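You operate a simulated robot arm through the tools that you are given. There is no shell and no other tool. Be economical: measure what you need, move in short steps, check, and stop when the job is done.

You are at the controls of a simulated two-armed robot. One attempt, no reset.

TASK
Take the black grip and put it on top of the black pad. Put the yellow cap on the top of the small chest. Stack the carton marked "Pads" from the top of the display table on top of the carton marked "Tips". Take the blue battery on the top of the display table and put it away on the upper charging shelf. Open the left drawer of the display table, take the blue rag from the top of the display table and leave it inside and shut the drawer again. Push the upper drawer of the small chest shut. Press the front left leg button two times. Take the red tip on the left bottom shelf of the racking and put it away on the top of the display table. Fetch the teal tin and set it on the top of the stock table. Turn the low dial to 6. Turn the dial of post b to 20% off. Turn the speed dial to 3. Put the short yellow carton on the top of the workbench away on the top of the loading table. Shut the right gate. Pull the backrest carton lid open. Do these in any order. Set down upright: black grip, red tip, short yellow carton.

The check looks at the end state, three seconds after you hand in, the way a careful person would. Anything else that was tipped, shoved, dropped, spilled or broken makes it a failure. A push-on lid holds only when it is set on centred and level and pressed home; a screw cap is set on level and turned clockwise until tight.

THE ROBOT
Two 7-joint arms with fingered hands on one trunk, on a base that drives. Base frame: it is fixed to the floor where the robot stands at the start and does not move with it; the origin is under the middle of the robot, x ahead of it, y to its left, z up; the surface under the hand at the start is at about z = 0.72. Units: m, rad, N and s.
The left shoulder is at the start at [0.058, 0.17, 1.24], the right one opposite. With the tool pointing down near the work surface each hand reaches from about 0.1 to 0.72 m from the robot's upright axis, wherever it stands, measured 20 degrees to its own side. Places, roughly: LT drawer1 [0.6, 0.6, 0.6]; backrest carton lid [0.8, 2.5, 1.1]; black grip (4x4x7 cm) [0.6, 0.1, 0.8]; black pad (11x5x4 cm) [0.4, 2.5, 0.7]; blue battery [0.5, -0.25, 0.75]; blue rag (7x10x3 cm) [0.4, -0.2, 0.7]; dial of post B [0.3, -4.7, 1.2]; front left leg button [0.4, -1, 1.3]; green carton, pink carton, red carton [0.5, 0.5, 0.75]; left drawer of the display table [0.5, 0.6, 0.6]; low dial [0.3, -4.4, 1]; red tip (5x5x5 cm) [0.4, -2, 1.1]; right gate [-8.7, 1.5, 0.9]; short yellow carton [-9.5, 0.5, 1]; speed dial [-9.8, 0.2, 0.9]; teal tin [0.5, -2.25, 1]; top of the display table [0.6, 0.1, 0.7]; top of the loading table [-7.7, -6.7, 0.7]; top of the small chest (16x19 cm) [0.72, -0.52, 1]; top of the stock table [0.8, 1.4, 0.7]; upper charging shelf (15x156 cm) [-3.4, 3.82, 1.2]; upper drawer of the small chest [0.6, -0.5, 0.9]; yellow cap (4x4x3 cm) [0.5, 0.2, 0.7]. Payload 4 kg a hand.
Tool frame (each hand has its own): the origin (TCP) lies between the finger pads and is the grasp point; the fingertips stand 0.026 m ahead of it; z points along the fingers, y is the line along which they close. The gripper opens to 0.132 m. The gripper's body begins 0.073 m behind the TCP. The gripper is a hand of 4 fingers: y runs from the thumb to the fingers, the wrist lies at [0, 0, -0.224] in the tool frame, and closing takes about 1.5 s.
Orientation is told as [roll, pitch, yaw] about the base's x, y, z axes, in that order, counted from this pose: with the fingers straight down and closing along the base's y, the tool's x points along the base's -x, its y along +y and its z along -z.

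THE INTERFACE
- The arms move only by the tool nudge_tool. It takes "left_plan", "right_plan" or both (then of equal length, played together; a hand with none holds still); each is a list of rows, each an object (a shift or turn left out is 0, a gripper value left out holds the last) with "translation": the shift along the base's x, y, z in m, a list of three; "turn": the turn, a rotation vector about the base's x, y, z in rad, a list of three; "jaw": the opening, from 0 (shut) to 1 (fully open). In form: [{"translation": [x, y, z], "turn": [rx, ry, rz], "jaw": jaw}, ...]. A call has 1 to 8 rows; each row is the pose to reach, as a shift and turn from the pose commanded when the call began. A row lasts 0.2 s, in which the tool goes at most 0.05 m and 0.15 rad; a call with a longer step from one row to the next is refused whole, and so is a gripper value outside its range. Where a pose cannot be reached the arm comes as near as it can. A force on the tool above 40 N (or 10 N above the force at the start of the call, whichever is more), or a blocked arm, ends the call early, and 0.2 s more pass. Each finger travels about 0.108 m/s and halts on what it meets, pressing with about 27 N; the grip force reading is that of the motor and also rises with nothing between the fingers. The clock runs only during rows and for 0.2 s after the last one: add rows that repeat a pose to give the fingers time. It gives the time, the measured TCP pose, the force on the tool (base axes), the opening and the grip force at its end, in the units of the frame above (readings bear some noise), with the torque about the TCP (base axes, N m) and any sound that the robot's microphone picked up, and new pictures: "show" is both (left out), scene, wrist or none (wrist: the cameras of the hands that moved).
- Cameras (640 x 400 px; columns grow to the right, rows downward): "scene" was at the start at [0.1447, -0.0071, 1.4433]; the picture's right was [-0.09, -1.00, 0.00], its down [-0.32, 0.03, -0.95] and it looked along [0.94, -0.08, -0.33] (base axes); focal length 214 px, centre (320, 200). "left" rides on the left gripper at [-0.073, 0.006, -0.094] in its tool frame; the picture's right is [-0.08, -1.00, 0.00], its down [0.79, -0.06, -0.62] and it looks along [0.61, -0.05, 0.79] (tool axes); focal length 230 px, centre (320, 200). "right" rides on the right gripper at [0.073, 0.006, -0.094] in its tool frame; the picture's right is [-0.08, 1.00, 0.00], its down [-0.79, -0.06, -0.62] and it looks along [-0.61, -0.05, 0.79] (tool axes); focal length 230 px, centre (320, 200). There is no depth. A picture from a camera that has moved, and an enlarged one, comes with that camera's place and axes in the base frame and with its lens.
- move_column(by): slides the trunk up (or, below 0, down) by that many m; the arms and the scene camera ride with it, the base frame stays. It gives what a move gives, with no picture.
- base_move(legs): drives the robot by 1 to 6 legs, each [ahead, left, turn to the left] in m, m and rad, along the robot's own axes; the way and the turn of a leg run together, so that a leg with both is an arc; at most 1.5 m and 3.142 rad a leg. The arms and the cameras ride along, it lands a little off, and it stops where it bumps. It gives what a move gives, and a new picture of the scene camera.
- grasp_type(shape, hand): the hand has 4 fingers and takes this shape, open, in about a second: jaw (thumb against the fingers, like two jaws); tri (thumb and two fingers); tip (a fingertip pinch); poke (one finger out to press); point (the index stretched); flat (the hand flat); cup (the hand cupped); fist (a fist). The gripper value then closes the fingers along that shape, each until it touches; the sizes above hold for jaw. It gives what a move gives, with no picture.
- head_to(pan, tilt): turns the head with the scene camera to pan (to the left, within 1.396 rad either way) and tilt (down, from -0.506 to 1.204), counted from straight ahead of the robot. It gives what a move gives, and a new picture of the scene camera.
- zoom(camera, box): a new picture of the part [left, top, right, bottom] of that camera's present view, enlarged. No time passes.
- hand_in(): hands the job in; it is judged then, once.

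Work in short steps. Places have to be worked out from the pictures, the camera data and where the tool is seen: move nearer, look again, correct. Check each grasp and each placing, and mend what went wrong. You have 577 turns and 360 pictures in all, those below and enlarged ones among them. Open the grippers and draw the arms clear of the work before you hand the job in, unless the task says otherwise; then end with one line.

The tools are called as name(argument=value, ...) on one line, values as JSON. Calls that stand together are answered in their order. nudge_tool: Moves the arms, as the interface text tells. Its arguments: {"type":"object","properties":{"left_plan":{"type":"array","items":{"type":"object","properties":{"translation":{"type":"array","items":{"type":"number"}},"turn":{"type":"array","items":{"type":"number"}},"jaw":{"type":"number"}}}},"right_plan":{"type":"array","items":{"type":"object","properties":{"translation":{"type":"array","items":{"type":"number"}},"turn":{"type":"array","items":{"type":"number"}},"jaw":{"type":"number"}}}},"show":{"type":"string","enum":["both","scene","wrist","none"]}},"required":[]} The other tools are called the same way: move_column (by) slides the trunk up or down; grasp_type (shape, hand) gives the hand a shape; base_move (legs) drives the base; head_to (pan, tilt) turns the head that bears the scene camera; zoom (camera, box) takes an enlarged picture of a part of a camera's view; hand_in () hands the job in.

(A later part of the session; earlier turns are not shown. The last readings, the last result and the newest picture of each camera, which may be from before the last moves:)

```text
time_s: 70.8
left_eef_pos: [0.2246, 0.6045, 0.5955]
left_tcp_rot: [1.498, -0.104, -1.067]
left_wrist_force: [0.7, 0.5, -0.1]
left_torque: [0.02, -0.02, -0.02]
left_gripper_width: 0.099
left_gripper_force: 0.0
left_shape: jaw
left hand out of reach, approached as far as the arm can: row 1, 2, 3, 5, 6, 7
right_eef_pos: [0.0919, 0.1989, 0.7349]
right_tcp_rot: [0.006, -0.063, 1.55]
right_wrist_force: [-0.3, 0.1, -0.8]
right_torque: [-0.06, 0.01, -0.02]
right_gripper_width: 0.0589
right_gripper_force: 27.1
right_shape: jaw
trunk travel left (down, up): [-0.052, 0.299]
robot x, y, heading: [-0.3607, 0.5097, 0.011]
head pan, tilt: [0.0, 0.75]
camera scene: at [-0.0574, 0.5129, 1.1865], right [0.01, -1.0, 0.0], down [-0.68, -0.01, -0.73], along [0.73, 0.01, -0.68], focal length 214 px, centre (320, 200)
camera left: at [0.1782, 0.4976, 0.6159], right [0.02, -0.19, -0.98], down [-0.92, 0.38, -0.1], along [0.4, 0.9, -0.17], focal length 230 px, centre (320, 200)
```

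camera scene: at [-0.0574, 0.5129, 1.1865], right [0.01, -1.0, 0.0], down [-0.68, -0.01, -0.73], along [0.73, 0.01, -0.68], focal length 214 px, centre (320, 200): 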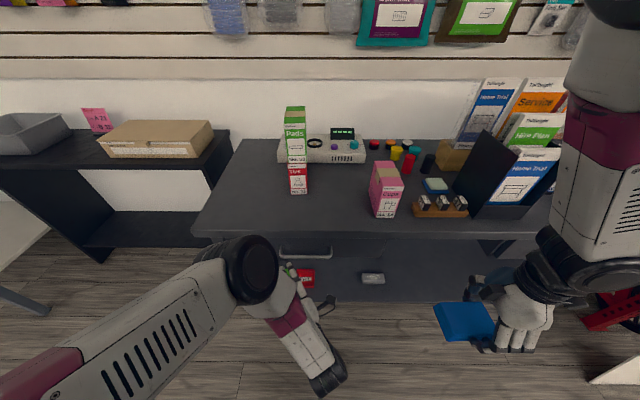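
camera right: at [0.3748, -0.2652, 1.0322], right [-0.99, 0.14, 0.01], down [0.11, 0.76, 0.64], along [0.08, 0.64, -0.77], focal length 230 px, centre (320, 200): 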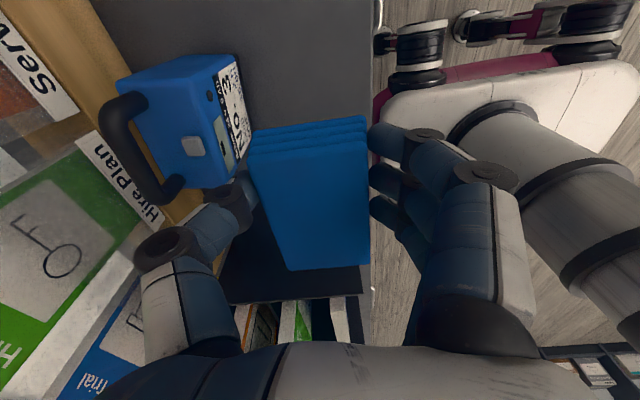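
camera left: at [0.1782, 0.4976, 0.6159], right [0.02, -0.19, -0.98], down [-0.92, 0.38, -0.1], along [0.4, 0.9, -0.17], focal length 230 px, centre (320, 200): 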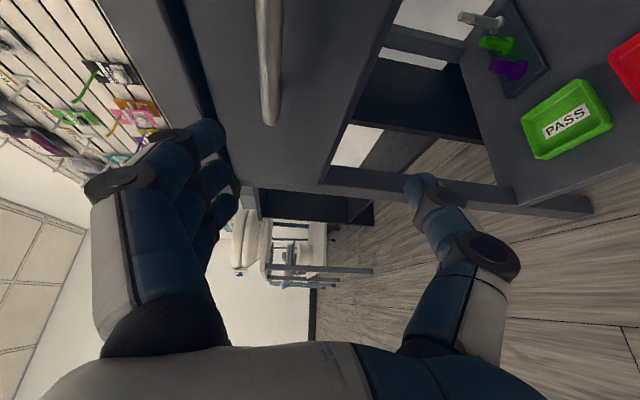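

The arm is cramped too near. Back the base away 0.15 m, then straighten the hand forward.

base_move(legs=[[-0.17, 0, 0]])

nudge_tool(left_plan=[{"translation": [0, 0, 0.01]}, {"translation": [0.0, 0, 0.02]}, {"translation": [0.0, 0, 0.02]}], show="both")

```text
time_s: 72.3
left_eef_pos: [0.0478, 0.6023, 0.5899]
left_tcp_rot: [1.49, -0.09, -1.073]
left_wrist_force: [0.2, 0.7, 0.0]
left_torque: [0.0, 0.04, 0.0]
left_gripper_width: 0.099
left_gripper_force: 0.0
left_shape: jaw
right_eef_pos: [-0.0806, 0.1962, 0.7361]
right_tcp_rot: [0.005, -0.063, 1.547]
right_wrist_force: [0.6, -0.5, -1.2]
right_torque: [0.01, -0.03, -0.02]
right_gripper_width: 0.0591
right_gripper_force: 26.6
right_shape: jaw
trunk travel left (down, up): [-0.052, 0.299]
robot x, y, heading: [-0.5321, 0.5064, 0.008]
head pan, tilt: [0.0, 0.75]
camera scene: at [-0.2286, 0.5101, 1.1868], right [0.01, -1.0, 0.0], down [-0.68, 0.0, -0.73], along [0.73, 0.0, -0.68], focal length 214 px, centre (320, 200)
```

scene: 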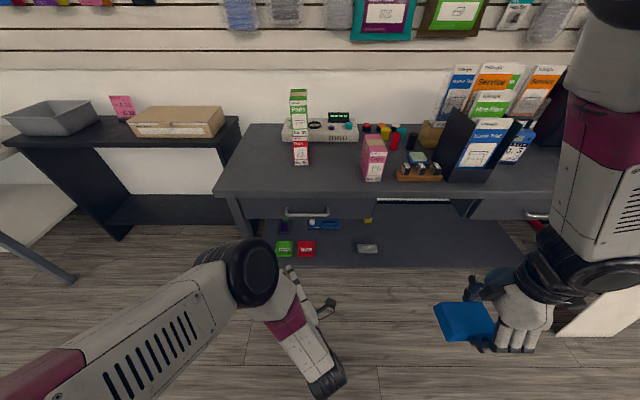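

```text
time_s: 73.1
left_eef_pos: [0.0561, 0.6064, 0.6058]
left_tcp_rot: [1.491, -0.087, -1.064]
left_wrist_force: [0.4, -0.1, 0.1]
left_torque: [-0.02, 0.0, -0.01]
left_gripper_width: 0.0986
left_gripper_force: 0.2
left_shape: jaw
left hand out of reach, approached as far as the arm can: row 1, 2, 3
right_eef_pos: [-0.0801, 0.1958, 0.7351]
right_tcp_rot: [0.004, -0.065, 1.546]
right_wrist_force: [-0.2, 0.4, -0.4]
right_torque: [-0.03, -0.01, -0.06]
right_gripper_width: 0.059
right_gripper_force: 26.9
right_shape: jaw
trunk travel left (down, up): [-0.052, 0.299]
robot x, y, heading: [-0.5308, 0.5058, 0.008]
head pan, tilt: [0.0, 0.75]
camera scene: at [-0.228, 0.5101, 1.1866], right [0.01, -1.0, 0.0], down [-0.68, 0.0, -0.73], along [0.73, 0.0, -0.68], focal length 214 px, centre (320, 200)
camera left: at [0.01, 0.4983, 0.6253], right [0.01, -0.18, -0.98], down [-0.92, 0.38, -0.08], along [0.39, 0.91, -0.16], focal length 230 px, centre (320, 200)
```

scene: 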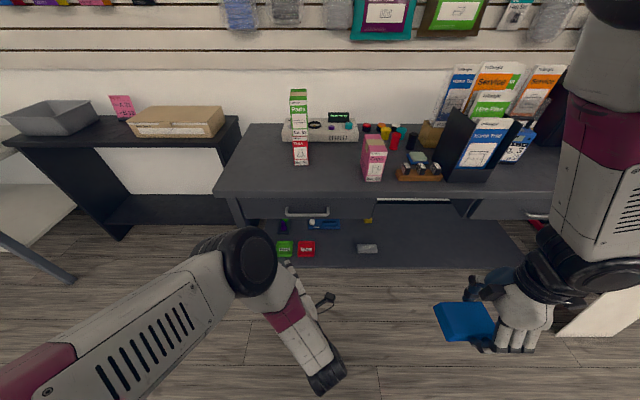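
left: 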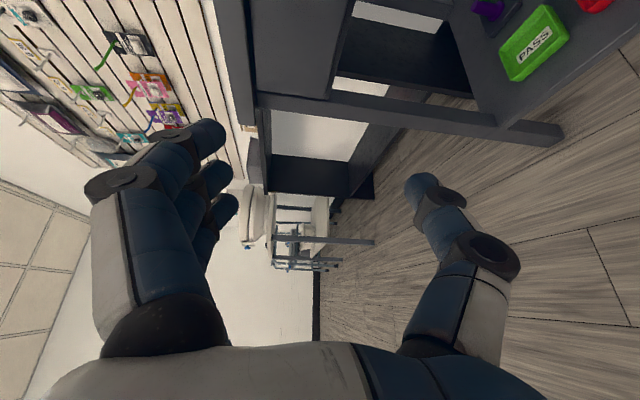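

Now extend the hand forward; the arm should unfold.

nudge_tool(left_plan=[{"translation": [0.04, 0, 0.01]}, {"translation": [0.08, 0, 0.02]}, {"translation": [0.12, 0, 0.03]}], show="scene")

```text
time_s: 74.1
left_eef_pos: [0.1823, 0.6638, 0.6287]
left_tcp_rot: [1.495, -0.066, -0.972]
left_wrist_force: [0.1, 0.2, 0.4]
left_torque: [0.03, -0.02, 0.03]
left_gripper_width: 0.0992
left_gripper_force: 0.0
left_shape: jaw
right_eef_pos: [-0.081, 0.1961, 0.7366]
right_tcp_rot: [0.003, -0.061, 1.547]
right_wrist_force: [-0.1, -0.2, -0.5]
right_torque: [-0.01, -0.04, 0.04]
right_gripper_width: 0.0591
right_gripper_force: 27.4
right_shape: jaw
trunk travel left (down, up): [-0.052, 0.299]
robot x, y, heading: [-0.5323, 0.5069, 0.008]
head pan, tilt: [0.0, 0.75]
stopped in row 3 (left hand): the arm was blocked; the commanded pose is now the measured one
camera scene: at [-0.2279, 0.5104, 1.1866], right [0.01, -1.0, 0.0], down [-0.68, 0.0, -0.73], along [0.73, 0.0, -0.68], focal length 214 px, centre (320, 200)
```

scene: 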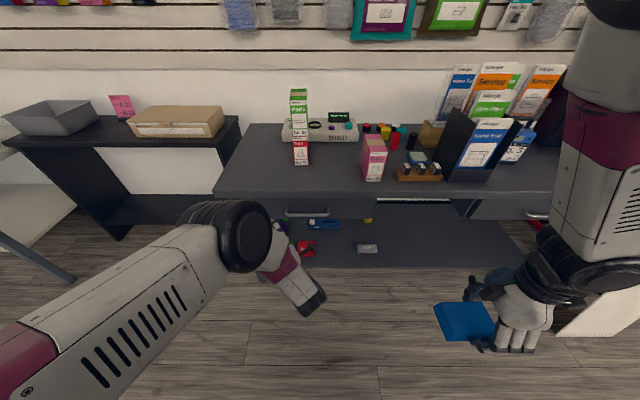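

Joint limit, too folded. Back off another 0.14 m and reach out with a straighter arm.

base_move(legs=[[-0.14, 0, 0]])

nudge_tool(left_plan=[{"translation": [0.03, -0.02, 0.02], "turn": [0, 0, -0.1]}, {"translation": [0.06, -0.04, 0.03], "turn": [0, 0, -0.2]}, {"translation": [0.09, -0.06, 0.03], "turn": [0, 0, -0.3]}, {"translation": [0.11, -0.08, 0.03], "turn": [0, 0, -0.4]}, {"translation": [0.13, -0.1, 0.03], "turn": [0, 0, -0.5]}], show="both")

```text
time_s: 75.4
left_eef_pos: [0.0415, 0.6617, 0.6285]
left_tcp_rot: [1.495, -0.069, -0.977]
left_wrist_force: [0.0, -0.3, -0.5]
left_torque: [-0.01, 0.04, 0.0]
left_gripper_width: 0.0992
left_gripper_force: 0.0
left_shape: jaw
right_eef_pos: [-0.2204, 0.1931, 0.7361]
right_tcp_rot: [0.006, -0.064, 1.545]
right_wrist_force: [-0.6, -0.4, -0.7]
right_torque: [-0.01, -0.02, 0.01]
right_gripper_width: 0.059
right_gripper_force: 27.6
right_shape: jaw
trunk travel left (down, up): [-0.052, 0.299]
robot x, y, heading: [-0.6722, 0.5034, 0.002]
head pan, tilt: [0.0, 0.75]
camera scene: at [-0.3686, 0.509, 1.1869], right [0.0, -1.0, 0.0], down [-0.68, 0.0, -0.73], along [0.73, 0.0, -0.68], focal length 214 px, centre (320, 200)
```

scene: 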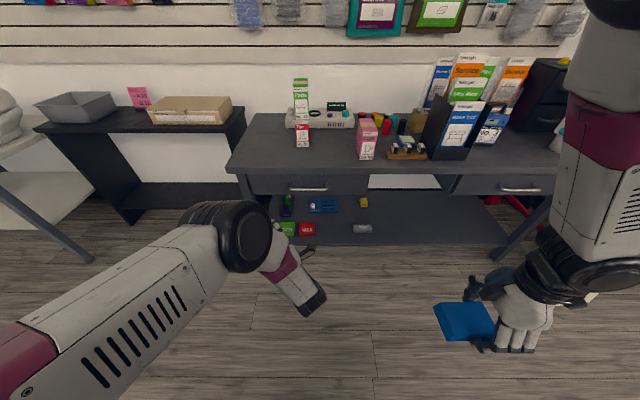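

```text
time_s: 76.8
left_eef_pos: [0.1899, 0.6287, 0.6646]
left_tcp_rot: [1.504, -0.058, -1.384]
left_wrist_force: [-0.5, 0.2, 0.3]
left_torque: [0.0, -0.03, 0.0]
left_gripper_width: 0.0991
left_gripper_force: 0.2
left_shape: jaw
right_eef_pos: [-0.2208, 0.1937, 0.7365]
right_tcp_rot: [0.005, -0.062, 1.544]
right_wrist_force: [0.3, -0.2, -0.1]
right_torque: [-0.04, 0.03, 0.03]
right_gripper_width: 0.0588
right_gripper_force: 26.6
right_shape: jaw
trunk travel left (down, up): [-0.052, 0.299]
robot x, y, heading: [-0.6704, 0.5048, 0.0]
head pan, tilt: [0.0, 0.75]
stopped in row 5 (left hand): the arm was blocked; the commanded pose is now the measured one
camera scene: at [-0.368, 0.5093, 1.1866], right [0.0, -1.0, 0.0], down [-0.68, 0.0, -0.73], along [0.73, 0.0, -0.68], focal length 214 px, centre (320, 200)
camera left: at [0.1133, 0.5404, 0.6814], right [-0.04, -0.14, -0.99], down [-0.75, 0.65, -0.07], along [0.66, 0.74, -0.13], focal length 230 px, centre (320, 200)
```

scene: 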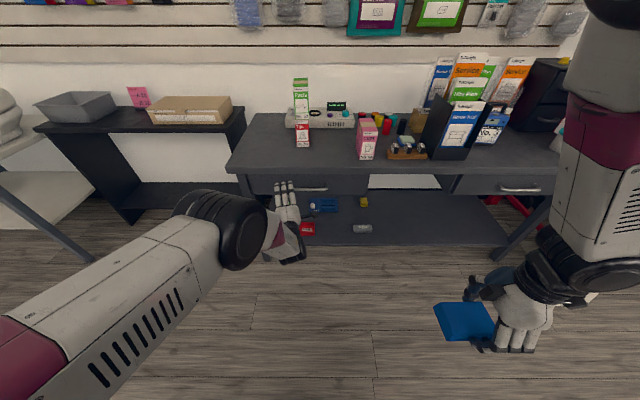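
left: 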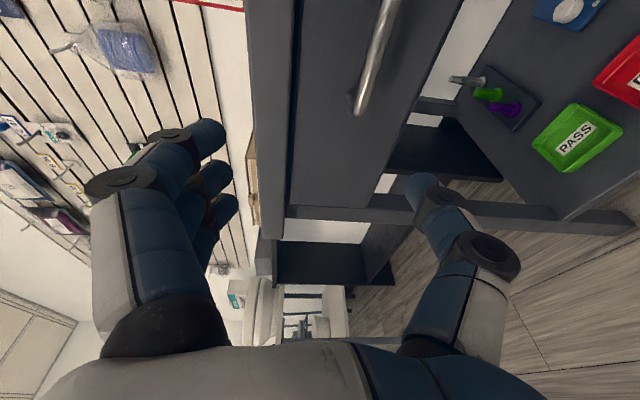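

Hand points nearly forward. Bar at z≈0.626, x≈0.30. Narrow the jaw and approach.

nudge_tool(left_plan=[{"translation": [0.0, -0.02, -0.015], "jaw": 0.5}, {"translation": [0.0, -0.04, -0.03], "jaw": 0.5}, {"translation": [0.02, -0.045, -0.037], "jaw": 0.5}, {"translation": [0.04, -0.045, -0.037], "jaw": 0.5}], show="both")

```text
time_s: 78.0
left_eef_pos: [0.2264, 0.6081, 0.6336]
left_tcp_rot: [1.516, -0.045, -1.362]
left_wrist_force: [0.9, -0.5, -0.8]
left_torque: [0.01, 0.03, -0.03]
left_gripper_width: 0.0665
left_gripper_force: 0.1
left_shape: jaw
left hand out of reach, approached as far as the arm can: row 4
right_eef_pos: [-0.2221, 0.1938, 0.7359]
right_tcp_rot: [0.005, -0.061, 1.543]
right_wrist_force: [-0.1, 0.2, -0.3]
right_torque: [-0.05, 0.04, 0.0]
right_gripper_width: 0.0588
right_gripper_force: 27.0
right_shape: jaw
trunk travel left (down, up): [-0.052, 0.299]
robot x, y, heading: [-0.6695, 0.5091, -0.001]
head pan, tilt: [0.0, 0.75]
stopped in row 4 (left hand): the arm was blocked; the commanded pose is now the measured one
camera scene: at [-0.3679, 0.5092, 1.1866], right [0.0, -1.0, 0.0], down [-0.68, 0.0, -0.73], along [0.73, 0.0, -0.68], focal length 214 px, centre (320, 200)
camera left: at [0.1518, 0.518, 0.6481], right [-0.03, -0.13, -0.99], down [-0.77, 0.64, -0.06], along [0.64, 0.76, -0.12], focal length 230 px, centre (320, 200)
```

scene: 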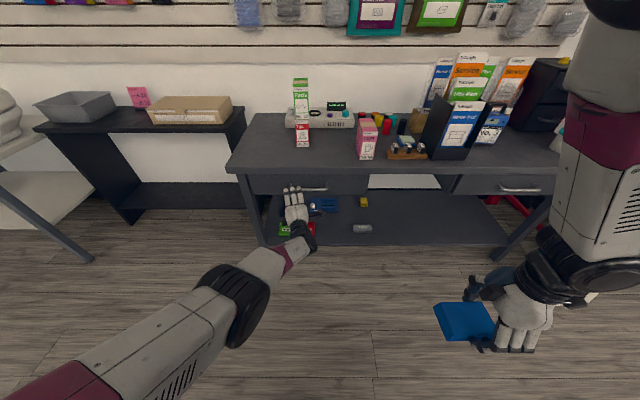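
left: 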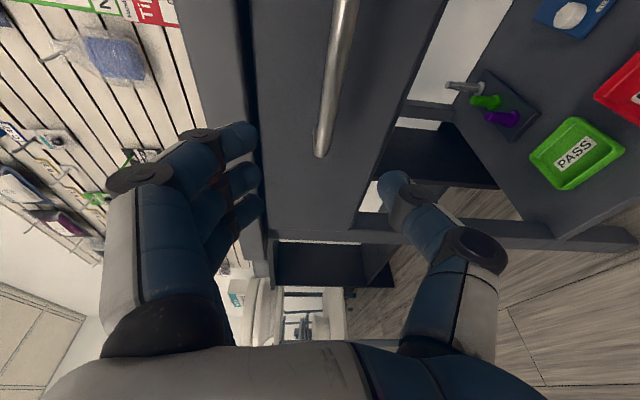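

Bar confirmed at z≈0.628; jaw straddles it. Drive the base forward 6 cm and right 3 cm.

base_move(legs=[[0, -0.035, 0], [0.065, 0, 0]])

zoom(camera="left", box=[0, 0, 640, 400])

```text
time_s: 79.6
left_eef_pos: [0.2931, 0.5708, 0.6338]
left_tcp_rot: [1.52, -0.046, -1.362]
left_wrist_force: [0.4, 0.0, -1.6]
left_torque: [-0.01, 0.01, 0.03]
left_gripper_width: 0.066
left_gripper_force: 0.1
left_shape: jaw
right_eef_pos: [-0.1545, 0.1581, 0.7355]
right_tcp_rot: [0.004, -0.064, 1.543]
right_wrist_force: [-0.5, 0.5, -0.2]
right_torque: [-0.03, 0.0, 0.01]
right_gripper_width: 0.0589
right_gripper_force: 27.0
right_shape: jaw
trunk travel left (down, up): [-0.052, 0.299]
robot x, y, heading: [-0.6085, 0.4733, 0.003]
head pan, tilt: [0.0, 0.75]
camera scene: at [-0.302, 0.4732, 1.1866], right [0.0, -1.0, 0.0], down [-0.68, 0.0, -0.73], along [0.73, 0.0, -0.68], focal length 214 px, centre (320, 200)
```

scene: 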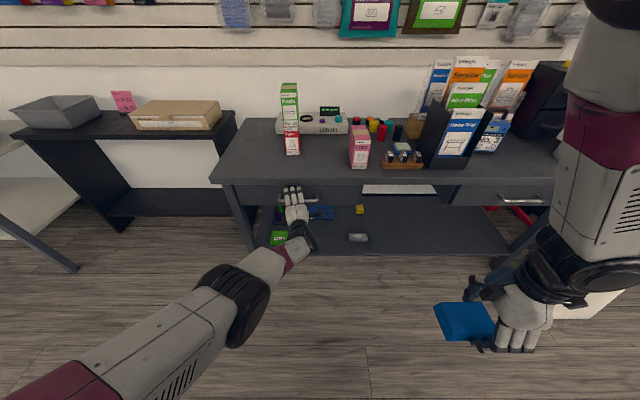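

```text
1.00 times, centred on (320, 200) of left (not enlarged: the box is as wide or as high as the picture)
camera zoom: at [0.2176, 0.481, 0.6483], right [-0.03, -0.13, -0.99], down [-0.77, 0.64, -0.06], along [0.64, 0.76, -0.12], focal length 230 px, centre (320, 200)
```

zoom: 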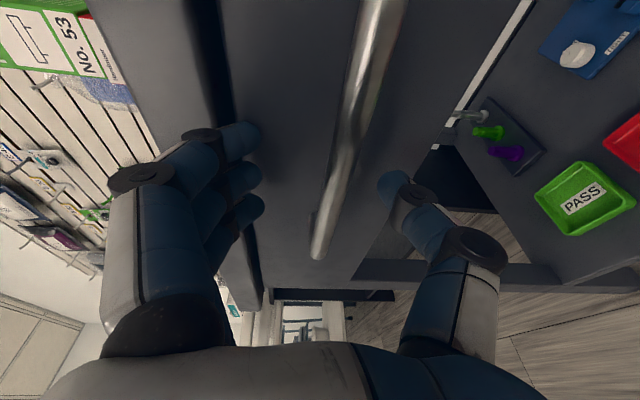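

The bar is between thumb and fingers. Close.

nudge_tool(left_plan=[{"jaw": 0.3}, {"jaw": 0.1}, {"jaw": 0.0}, {"jaw": 0.0}, {"jaw": 0.0}], show="wrist")

```text
time_s: 80.8
left_eef_pos: [0.2925, 0.5726, 0.632]
left_tcp_rot: [1.517, -0.044, -1.362]
left_wrist_force: [2.6, 2.7, -4.7]
left_torque: [0.16, 0.02, -0.06]
left_gripper_width: 0.0
left_gripper_force: 26.6
left_shape: jaw
right_eef_pos: [-0.1548, 0.1572, 0.7353]
right_tcp_rot: [0.006, -0.062, 1.542]
right_wrist_force: [0.1, 0.4, -0.7]
right_torque: [-0.01, -0.02, 0.02]
right_gripper_width: 0.0588
right_gripper_force: 27.0
right_shape: jaw
trunk travel left (down, up): [-0.052, 0.299]
robot x, y, heading: [-0.6043, 0.4724, -0.002]
head pan, tilt: [0.0, 0.75]
camera left: at [0.2179, 0.4824, 0.647], right [-0.03, -0.13, -0.99], down [-0.77, 0.64, -0.06], along [0.64, 0.76, -0.12], focal length 230 px, centre (320, 200)
```

left: 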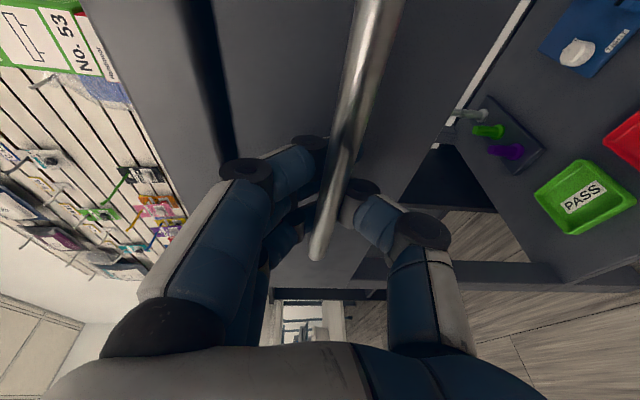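

Fingers hook the bar. Pull by backing the base 0.2 m.

base_move(legs=[[-0.2, 0, 0]])

zoom(camera="scene", box=[200, 100, 420, 260])

```text
time_s: 82.4
left_eef_pos: [0.0927, 0.5729, 0.634]
left_tcp_rot: [1.517, -0.044, -1.363]
left_wrist_force: [-0.9, 0.0, -5.8]
left_torque: [0.17, -0.07, -0.05]
left_gripper_width: 0.0
left_gripper_force: 26.9
left_shape: jaw
right_eef_pos: [-0.3541, 0.159, 0.7355]
right_tcp_rot: [0.006, -0.061, 1.544]
right_wrist_force: [0.4, -0.1, -0.3]
right_torque: [-0.03, -0.03, -0.01]
right_gripper_width: 0.0589
right_gripper_force: 27.2
right_shape: jaw
trunk travel left (down, up): [-0.052, 0.299]
robot x, y, heading: [-0.8048, 0.4681, 0.006]
head pan, tilt: [0.0, 0.75]
camera scene: at [-0.502, 0.4732, 1.1864], right [0.0, -1.0, 0.0], down [-0.68, 0.0, -0.73], along [0.73, 0.0, -0.68], focal length 214 px, centre (320, 200)
```

scene: 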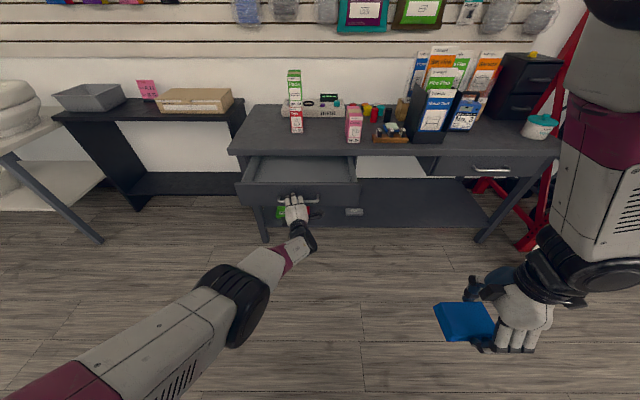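

```text
2.50 times, centred on (310, 180) of scene
camera zoom: at [-0.502, 0.4732, 1.1864], right [0.0, -1.0, 0.0], down [-0.68, 0.0, -0.73], along [0.73, 0.0, -0.68], focal length 536 px, centre (345, 250)
```

zoom: 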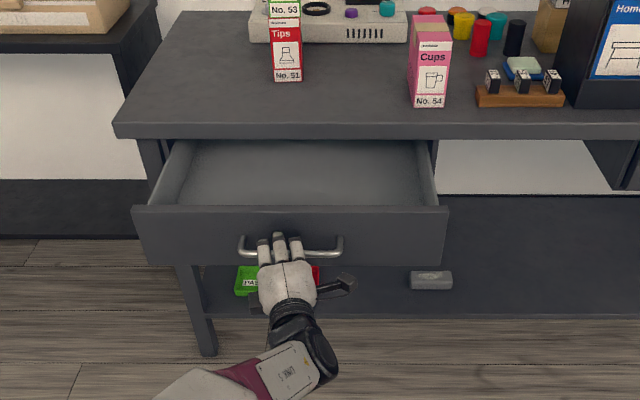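

Drawer is open. Release the handle and back off.

nudge_tool(left_plan=[{"jaw": 0.3}, {"jaw": 0.5}, {"jaw": 0.6}, {"jaw": 0.6}], show="wrist")

```text
time_s: 83.4
left_eef_pos: [0.0929, 0.5729, 0.6342]
left_tcp_rot: [1.517, -0.045, -1.362]
left_wrist_force: [0.1, 0.4, 0.1]
left_torque: [0.02, -0.03, 0.02]
left_gripper_width: 0.0788
left_gripper_force: 0.0
left_shape: jaw
right_eef_pos: [-0.3543, 0.1572, 0.7355]
right_tcp_rot: [0.006, -0.062, 1.545]
right_wrist_force: [-0.7, 0.6, -0.2]
right_torque: [-0.01, -0.01, -0.01]
right_gripper_width: 0.0589
right_gripper_force: 28.0
right_shape: jaw
trunk travel left (down, up): [-0.052, 0.299]
robot x, y, heading: [-0.8075, 0.4717, 0.004]
head pan, tilt: [0.0, 0.75]
camera left: at [0.0172, 0.4834, 0.6482], right [-0.03, -0.13, -0.99], down [-0.77, 0.64, -0.06], along [0.64, 0.76, -0.12], focal length 230 px, centre (320, 200)
```

left: 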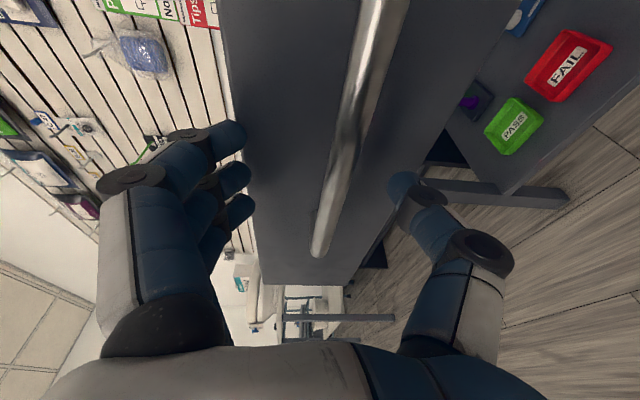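

Back off, then raise both hands clear.

base_move(legs=[[-0.1, 0, 0]])

nudge_tool(left_plan=[{"translation": [-0.02, 0.01, 0.04]}, {"translation": [-0.04, 0.02, 0.08]}, {"translation": [-0.06, 0.03, 0.12]}, {"translation": [-0.08, 0.04, 0.16]}, {"translation": [-0.1, 0.05, 0.2]}, {"translation": [-0.12, 0.06, 0.24]}, {"translation": [-0.14, 0.07, 0.28]}], right_plan=[{"translation": [0.02, 0, 0.02]}, {"translation": [0.05, 0, 0.04]}, {"translation": [0.08, 0.01, 0.06]}, {"translation": [0.11, 0.02, 0.08]}, {"translation": [0.14, 0.03, 0.1]}, {"translation": [0.17, 0.04, 0.12]}, {"translation": [0.2, 0.05, 0.13]}], show="scene")

```text
time_s: 84.6
left_eef_pos: [-0.0066, 0.5725, 0.6348]
left_tcp_rot: [1.518, -0.043, -1.363]
left_wrist_force: [1.6, -0.3, 1.0]
left_torque: [-0.06, 0.01, 0.0]
left_gripper_width: 0.0786
left_gripper_force: 0.0
left_shape: jaw
right_eef_pos: [-0.4549, 0.1578, 0.7358]
right_tcp_rot: [0.004, -0.059, 1.544]
right_wrist_force: [0.5, 0.5, -0.1]
right_torque: [0.0, -0.02, -0.01]
right_gripper_width: 0.0591
right_gripper_force: 26.9
right_shape: jaw
trunk travel left (down, up): [-0.052, 0.299]
robot x, y, heading: [-0.9045, 0.4709, 0.001]
head pan, tilt: [0.0, 0.75]
camera scene: at [-0.6026, 0.4723, 1.1869], right [0.0, -1.0, 0.0], down [-0.68, 0.0, -0.73], along [0.73, 0.0, -0.68], focal length 214 px, centre (320, 200)
```

scene: 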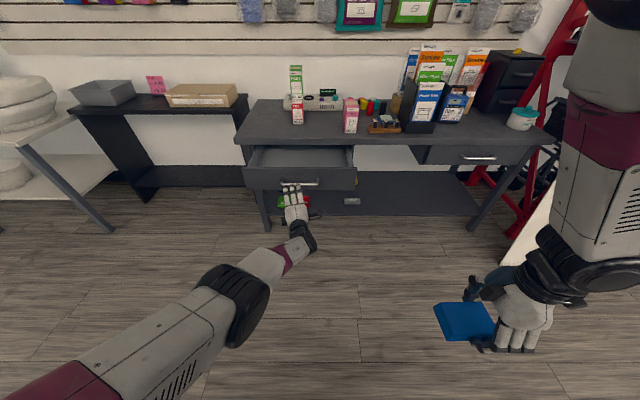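

```text
time_s: 86.2
left_eef_pos: [-0.1484, 0.6413, 0.9134]
left_tcp_rot: [1.52, -0.042, -1.366]
left_wrist_force: [-0.1, 0.1, -0.3]
left_torque: [-0.01, -0.01, 0.02]
left_gripper_width: 0.0792
left_gripper_force: 0.1
left_shape: jaw
right_eef_pos: [-0.2555, 0.1939, 0.8683]
right_tcp_rot: [-0.003, -0.119, 1.496]
right_wrist_force: [1.0, 0.0, -0.8]
right_torque: [-0.01, -0.01, 0.02]
right_gripper_width: 0.0589
right_gripper_force: 26.8
right_shape: jaw
trunk travel left (down, up): [-0.052, 0.299]
robot x, y, heading: [-0.9061, 0.473, 0.006]
head pan, tilt: [0.0, 0.75]
camera scene: at [-0.6028, 0.4725, 1.187], right [0.0, -1.0, 0.0], down [-0.68, 0.0, -0.73], along [0.73, 0.0, -0.68], focal length 214 px, centre (320, 200)
```

scene: 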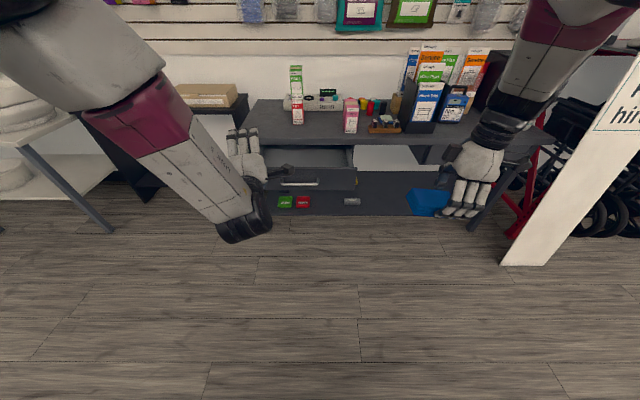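

Drive so the right hand is above the drawer: forward 0.47, left 0.26.

base_move(legs=[[0, 0.26, 0], [0.44, 0, 0]])

zoom(camera="right", box=[0, 0, 640, 400])

```text
time_s: 91.4
left_eef_pos: [0.3086, 0.8976, 0.9124]
left_tcp_rot: [1.519, -0.043, -1.365]
left_wrist_force: [-0.1, 0.3, -0.3]
left_torque: [0.0, -0.03, -0.01]
left_gripper_width: 0.079
left_gripper_force: 0.1
left_shape: jaw
right_eef_pos: [0.1987, 0.4469, 0.8612]
right_tcp_rot: [0.008, -0.112, 1.491]
right_wrist_force: [-0.1, 0.6, -0.1]
right_torque: [0.01, 0.01, -0.05]
right_gripper_width: 0.0588
right_gripper_force: 27.2
right_shape: jaw
trunk travel left (down, up): [-0.052, 0.299]
robot x, y, heading: [-0.4508, 0.7311, -0.002]
head pan, tilt: [0.0, 0.75]
camera scene: at [-0.1466, 0.7297, 1.1866], right [0.0, -1.0, 0.0], down [-0.68, 0.0, -0.73], along [0.73, 0.0, -0.68], focal length 214 px, centre (320, 200)
```

scene: 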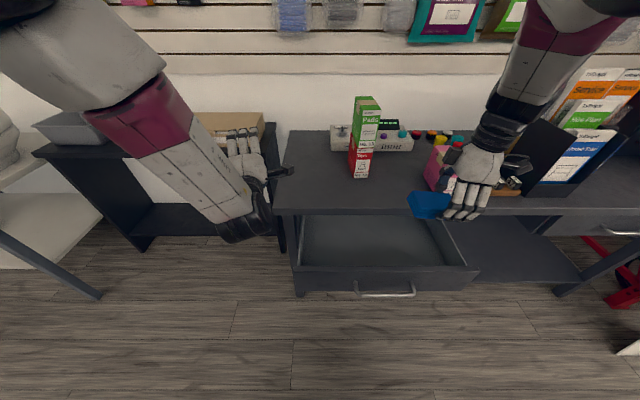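

```text
1.00 times, centred on (320, 200) of right (not enlarged: the box is as wide or as high as the picture)
camera zoom: at [0.1856, 0.3645, 0.9472], right [-0.99, 0.16, 0.02], down [0.12, 0.7, 0.7], along [0.1, 0.69, -0.71], focal length 230 px, centre (320, 200)
```

zoom: 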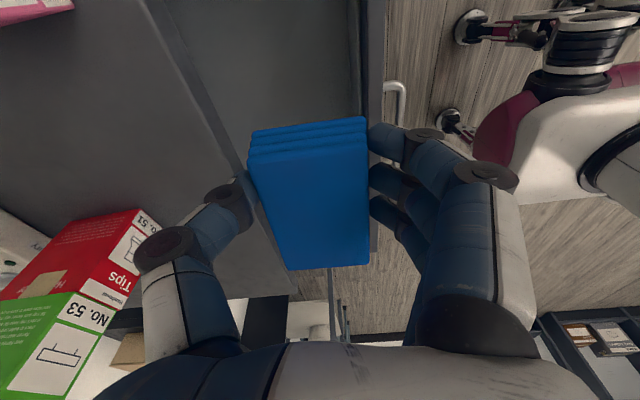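

Shift 3.5 cm toward the table and lower the rag into the drawer.

nudge_tool(right_plan=[{"translation": [0.018, 0.01, -0.02]}, {"translation": [0.036, 0.02, -0.05]}, {"translation": [0.036, 0.02, -0.08]}, {"translation": [0.036, 0.02, -0.11]}, {"translation": [0.036, 0.02, -0.135]}], show="both")

```text
time_s: 92.6
left_eef_pos: [0.3093, 0.896, 0.9123]
left_tcp_rot: [1.518, -0.045, -1.364]
left_wrist_force: [1.0, 0.1, 0.7]
left_torque: [-0.01, 0.04, 0.0]
left_gripper_width: 0.0789
left_gripper_force: 0.0
left_shape: jaw
right_eef_pos: [0.2346, 0.4522, 0.7326]
right_tcp_rot: [0.001, -0.133, 1.45]
right_wrist_force: [0.4, 0.8, -0.2]
right_torque: [0.01, 0.0, -0.01]
right_gripper_width: 0.0588
right_gripper_force: 26.5
right_shape: jaw
trunk travel left (down, up): [-0.052, 0.299]
robot x, y, heading: [-0.4494, 0.7306, 0.001]
head pan, tilt: [0.0, 0.75]
camera scene: at [-0.1465, 0.7297, 1.1865], right [0.0, -1.0, 0.0], down [-0.68, 0.0, -0.73], along [0.73, 0.0, -0.68], focal length 214 px, centre (320, 200)
camera right: at [0.2181, 0.3692, 0.8142], right [-0.98, 0.2, 0.01], down [0.14, 0.68, 0.72], along [0.13, 0.7, -0.7], focal length 230 px, centre (320, 200)
```

scene: 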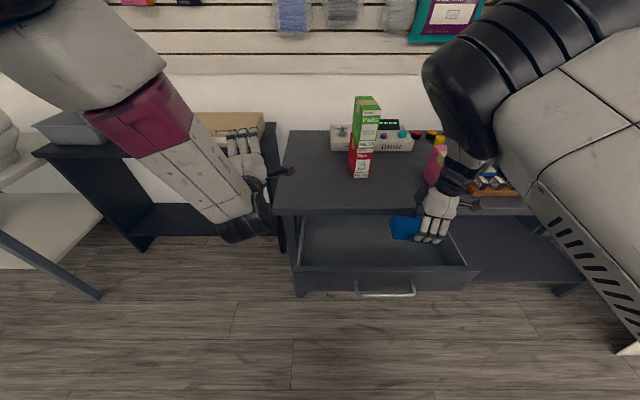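
right: 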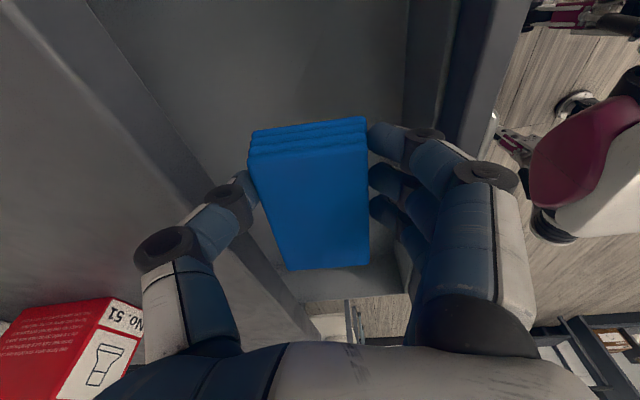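

Lower 2 cm more and release with small opening.

nudge_tool(right_plan=[{"translation": [-0.005, 0, -0.012]}, {"translation": [-0.008, 0, -0.025]}, {"translation": [-0.008, 0, -0.025], "jaw": 0.55}, {"translation": [-0.008, 0, -0.025], "jaw": 0.6}, {"translation": [-0.008, 0, -0.025], "jaw": 0.6}, {"translation": [-0.008, 0, 0.01], "jaw": 0.6}, {"translation": [-0.008, 0, 0.05], "jaw": 0.6}, {"translation": [-0.008, 0, 0.09], "jaw": 0.6}], show="both")

```text
time_s: 94.4
left_eef_pos: [0.3094, 0.8965, 0.9133]
left_tcp_rot: [1.518, -0.044, -1.364]
left_wrist_force: [-0.7, 0.3, 0.4]
left_torque: [0.02, -0.03, -0.03]
left_gripper_width: 0.0789
left_gripper_force: 0.0
left_shape: jaw
right_eef_pos: [0.2211, 0.4456, 0.8125]
right_tcp_rot: [0.022, -0.146, 1.428]
right_wrist_force: [-0.7, -0.8, 0.6]
right_torque: [-0.03, 0.04, 0.03]
right_gripper_width: 0.079
right_gripper_force: 0.0
right_shape: jaw
trunk travel left (down, up): [-0.052, 0.299]
robot x, y, heading: [-0.4521, 0.7268, 0.002]
head pan, tilt: [0.0, 0.75]
camera scene: at [-0.1478, 0.73, 1.1871], right [0.0, -1.0, 0.0], down [-0.68, 0.0, -0.73], along [0.73, 0.0, -0.68], focal length 214 px, centre (320, 200)
camera right: at [0.2039, 0.3614, 0.8944], right [-0.98, 0.21, 0.03], down [0.17, 0.67, 0.72], along [0.13, 0.71, -0.69], focal length 230 px, centre (320, 200)
```

scene: 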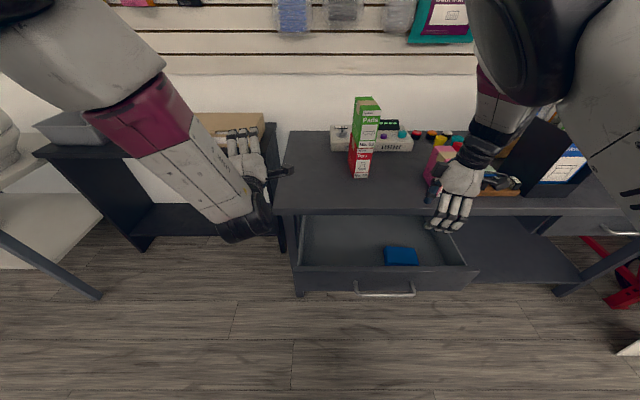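
right: 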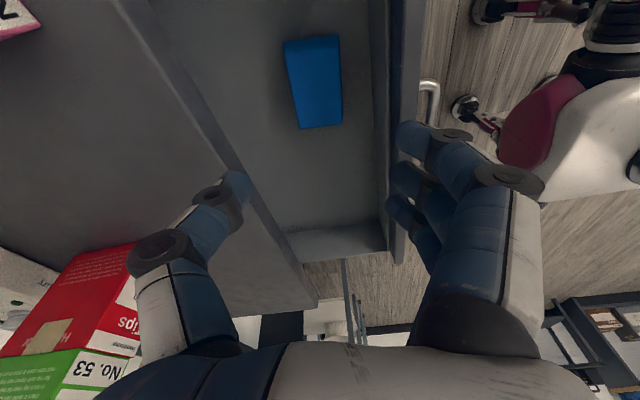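

Rag lies in the drawer. Bring the right hand back in front of the drawer, closed, to push it shut.

nudge_tool(right_plan=[{"translation": [-0.03, 0.01, 0.02], "jaw": 0.4}, {"translation": [-0.07, 0.03, 0.02], "jaw": 0.2}, {"translation": [-0.11, 0.05, 0.02], "jaw": 0.0}, {"translation": [-0.15, 0.07, 0.02], "jaw": 0.0}, {"translation": [-0.19, 0.09, 0.01], "jaw": 0.0}, {"translation": [-0.225, 0.1, -0.02], "jaw": 0.0}, {"translation": [-0.23, 0.1, -0.065], "jaw": 0.0}, {"translation": [-0.23, 0.1, -0.11], "jaw": 0.0}], show="scene")

```text
time_s: 96.2
left_eef_pos: [0.3096, 0.8971, 0.9122]
left_tcp_rot: [1.518, -0.044, -1.366]
left_wrist_force: [-1.2, -0.7, -0.2]
left_torque: [0.02, -0.04, 0.01]
left_gripper_width: 0.0793
left_gripper_force: 0.1
left_shape: jaw
right_eef_pos: [0.0061, 0.5731, 0.7151]
right_tcp_rot: [0.005, -0.178, 1.437]
right_wrist_force: [-0.2, 0.7, -0.3]
right_torque: [0.03, 0.0, 0.03]
right_gripper_width: 0.0
right_gripper_force: 27.3
right_shape: jaw
right hand out of reach, approached as far as the arm can: row 3, 4, 5, 6, 7
trunk travel left (down, up): [-0.052, 0.299]
robot x, y, heading: [-0.4504, 0.7258, 0.002]
head pan, tilt: [0.0, 0.75]
camera scene: at [-0.1464, 0.7296, 1.1864], right [0.0, -1.0, 0.0], down [-0.68, 0.0, -0.73], along [0.73, 0.0, -0.68], focal length 214 px, centre (320, 200)
```

scene: 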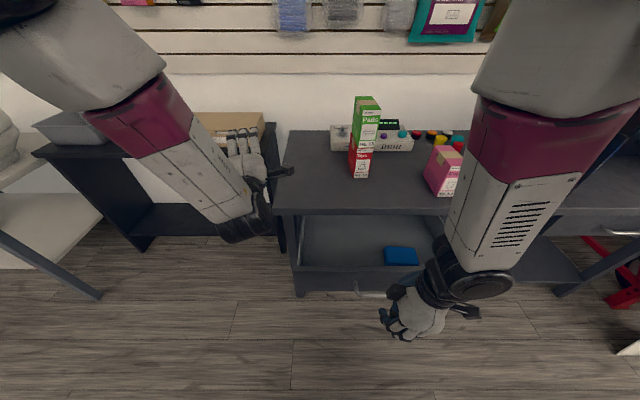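

Lower to z≈0.64 then push forward with the arm.

nudge_tool(right_plan=[{"translation": [0, -0.01, -0.04]}, {"translation": [0.0, -0.01, -0.07]}, {"translation": [0.04, -0.01, -0.07]}, {"translation": [0.08, -0.01, -0.07]}, {"translation": [0.12, -0.01, -0.07]}, {"translation": [0.16, -0.01, -0.07]}], show="scene")

```text
time_s: 97.6
left_eef_pos: [0.3098, 0.8974, 0.9114]
left_tcp_rot: [1.517, -0.044, -1.364]
left_wrist_force: [-0.4, 0.2, -0.3]
left_torque: [0.02, -0.02, -0.04]
left_gripper_width: 0.0787
left_gripper_force: 0.1
left_shape: jaw
right_eef_pos: [0.164, 0.5414, 0.6458]
right_tcp_rot: [0.005, -0.149, 1.421]
right_wrist_force: [0.0, 0.2, -0.8]
right_torque: [0.02, 0.02, 0.01]
right_gripper_width: 0.0
right_gripper_force: 27.3
right_shape: jaw
trunk travel left (down, up): [-0.052, 0.299]
robot x, y, heading: [-0.4501, 0.7271, -0.001]
head pan, tilt: [0.0, 0.75]
camera scene: at [-0.1462, 0.7298, 1.1864], right [0.0, -1.0, 0.0], down [-0.68, 0.0, -0.73], along [0.73, 0.0, -0.68], focal length 214 px, centre (320, 200)
```

scene: 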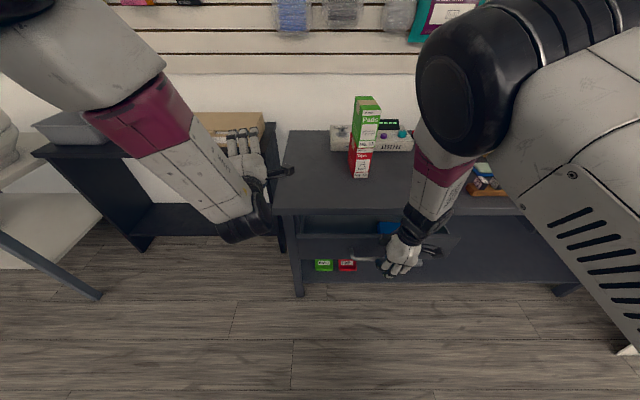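

Continue pushing gently until it stops.

nudge_tool(right_plan=[{"translation": [0.03, 0, 0]}, {"translation": [0.05, 0, 0]}, {"translation": [0.065, 0, 0]}, {"translation": [0.08, 0, 0]}, {"translation": [0.09, 0, 0]}, {"translation": [0.1, 0, 0]}], show="both")

```text
time_s: 99.2
left_eef_pos: [0.3087, 0.8972, 0.9127]
left_tcp_rot: [1.518, -0.043, -1.365]
left_wrist_force: [-0.5, -0.2, -0.3]
left_torque: [-0.01, 0.0, 0.01]
left_gripper_width: 0.0788
left_gripper_force: 0.0
left_shape: jaw
right_eef_pos: [0.2663, 0.5232, 0.6449]
right_tcp_rot: [0.0, -0.135, 1.415]
right_wrist_force: [-2.3, 1.2, 1.7]
right_torque: [0.04, -0.01, 0.08]
right_gripper_width: 0.0
right_gripper_force: 26.5
right_shape: jaw
trunk travel left (down, up): [-0.052, 0.299]
robot x, y, heading: [-0.4503, 0.7295, 0.003]
head pan, tilt: [0.0, 0.75]
stopped in row 6 (right hand): the arm was blocked; the commanded pose is now the measured one
camera scene: at [-0.1471, 0.7295, 1.1868], right [0.0, -1.0, 0.0], down [-0.68, 0.0, -0.73], along [0.73, 0.0, -0.68], focal length 214 px, centre (320, 200)
camera right: at [0.2453, 0.4406, 0.7274], right [-0.97, 0.23, 0.01], down [0.17, 0.68, 0.72], along [0.16, 0.7, -0.7], focal length 230 px, centre (320, 200)
```

scene: 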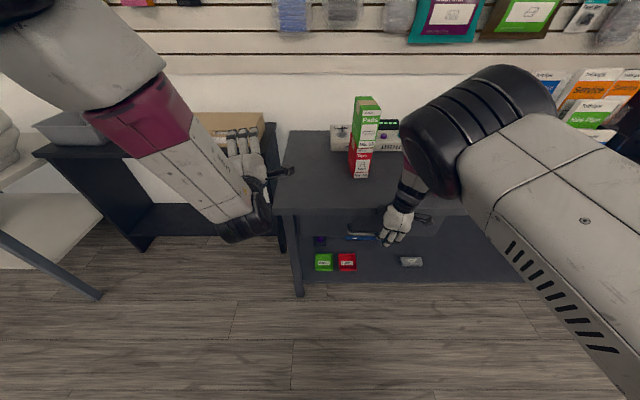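
right: 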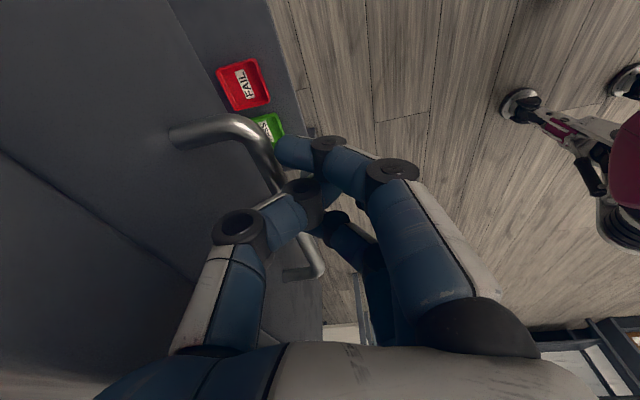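

Pull the hand back to see how far the drawer is shut.

nudge_tool(right_plan=[{"translation": [-0.04, 0, 0]}, {"translation": [-0.09, 0, 0]}, {"translation": [-0.14, 0, 0]}, {"translation": [-0.18, -0.02, 0]}, {"translation": [-0.22, -0.04, 0]}], show="none")

zoom(camera="scene", box=[260, 90, 520, 310])

```text
time_s: 100.4
left_eef_pos: [0.3093, 0.897, 0.9135]
left_tcp_rot: [1.518, -0.043, -1.366]
left_wrist_force: [0.3, 0.2, 1.5]
left_torque: [-0.02, 0.02, 0.01]
left_gripper_width: 0.0792
left_gripper_force: 0.1
left_shape: jaw
right_eef_pos: [0.0466, 0.488, 0.6457]
right_tcp_rot: [-0.002, -0.149, 1.404]
right_wrist_force: [0.1, -0.9, 0.4]
right_torque: [-0.02, 0.0, 0.04]
right_gripper_width: 0.0001
right_gripper_force: 27.2
right_shape: jaw
trunk travel left (down, up): [-0.052, 0.299]
robot x, y, heading: [-0.449, 0.7309, 0.001]
head pan, tilt: [0.0, 0.75]
```

```text
1.82 times, centred on (390, 200) of scene
camera zoom: at [-0.1472, 0.7297, 1.1868], right [0.0, -1.0, 0.0], down [-0.68, 0.0, -0.73], along [0.73, 0.0, -0.68], focal length 390 px, centre (193, 200)
```

zoom: 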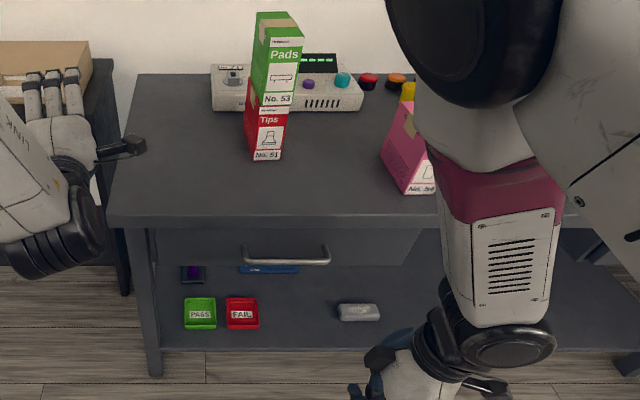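

The handle is back at its shut position (x≈0.295). Now raise the trunk and prepare to take the black grip.

base_move(legs=[[-0.15, 0, 0]])

move_column(by=0.2)

nudge_tool(left_plan=[{"translation": [-0.02, 0, 0.02], "turn": [-0.0866, 0.0866, 0.0866]}, {"translation": [-0.04, 0, 0.04], "turn": [-0.173, 0.173, 0.173]}, {"translation": [-0.06, 0, 0.06], "turn": [-0.26, 0.26, 0.26]}, {"translation": [-0.06, 0, 0.08], "turn": [-0.346, 0.346, 0.346]}, {"translation": [-0.06, 0, 0.1], "turn": [-0.433, 0.433, 0.433]}, {"translation": [-0.06, 0, 0.12], "turn": [-0.52, 0.52, 0.52]}, {"translation": [-0.06, 0, 0.14], "turn": [-0.606, 0.606, 0.606]}], right_plan=[{"translation": [0, 0, 0.02], "turn": [0, 0, -0.14]}, {"translation": [0, 0, 0.06], "turn": [0, 0, -0.28]}, {"translation": [0, -0.02, 0.1], "turn": [0, 0, -0.42]}, {"translation": [0, -0.04, 0.14], "turn": [0, 0, -0.56]}, {"translation": [0.02, -0.06, 0.17], "turn": [0, 0, -0.7]}, {"translation": [0.04, -0.08, 0.2], "turn": [0, 0, -0.84]}, {"translation": [0.06, -0.1, 0.23], "turn": [0, 0, -0.98]}], show="none")

```text
time_s: 101.8
left_eef_pos: [0.1613, 0.8961, 0.9129]
left_tcp_rot: [1.518, -0.044, -1.369]
left_wrist_force: [0.2, 0.3, 0.0]
left_torque: [0.02, 0.05, 0.0]
left_gripper_width: 0.079
left_gripper_force: 0.0
left_shape: jaw
right_eef_pos: [-0.1037, 0.4839, 0.6442]
right_tcp_rot: [0.001, -0.143, 1.399]
right_wrist_force: [0.9, 0.4, -0.3]
right_torque: [0.01, 0.0, 0.01]
right_gripper_width: 0.0
right_gripper_force: 26.9
right_shape: jaw
trunk travel left (down, up): [-0.052, 0.299]
robot x, y, heading: [-0.5986, 0.7307, -0.002]
head pan, tilt: [0.0, 0.75]
camera scene: at [-0.2948, 0.7291, 1.1868], right [0.0, -1.0, 0.0], down [-0.68, 0.0, -0.73], along [0.73, 0.0, -0.68], focal length 214 px, centre (320, 200)
```

scene: 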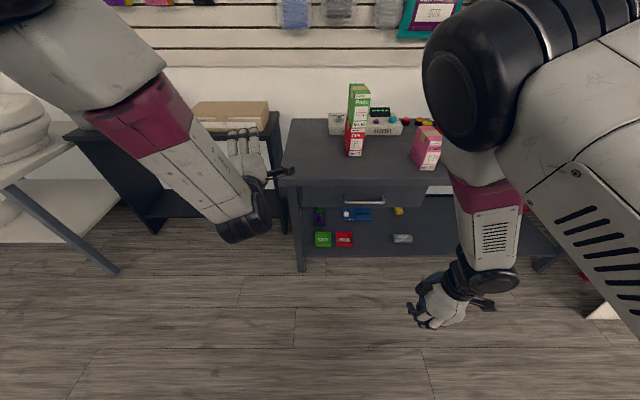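

```text
time_s: 103.9
left_eef_pos: [0.1619, 0.8956, 1.1116]
left_tcp_rot: [1.518, -0.043, -1.37]
left_wrist_force: [-0.1, 0.0, 0.2]
left_torque: [-0.01, 0.0, 0.01]
left_gripper_width: 0.0788
left_gripper_force: 0.0
left_shape: jaw
right_eef_pos: [-0.0999, 0.4792, 0.8461]
right_tcp_rot: [-0.002, -0.151, 1.379]
right_wrist_force: [0.4, -0.6, 0.3]
right_torque: [0.01, -0.01, 0.0]
right_gripper_width: 0.0
right_gripper_force: 26.8
right_shape: jaw
trunk travel left (down, up): [-0.252, 0.099]
robot x, y, heading: [-0.5989, 0.7306, -0.007]
head pan, tilt: [0.0, 0.75]
```

```text
time_s: 105.5
left_eef_pos: [0.1029, 0.8973, 1.2533]
left_tcp_rot: [0.685, -0.224, -0.604]
left_wrist_force: [-0.2, -0.6, 0.6]
left_torque: [0.01, 0.0, 0.0]
left_gripper_width: 0.0788
left_gripper_force: 0.0
left_shape: jaw
right_eef_pos: [-0.0471, 0.3731, 1.075]
right_tcp_rot: [0.028, -0.164, 0.378]
right_wrist_force: [0.2, 0.4, 0.6]
right_torque: [0.0, 0.02, -0.02]
right_gripper_width: 0.0
right_gripper_force: 26.9
right_shape: jaw
trunk travel left (down, up): [-0.252, 0.099]
robot x, y, heading: [-0.6, 0.7306, -0.007]
head pan, tilt: [0.0, 0.75]
```

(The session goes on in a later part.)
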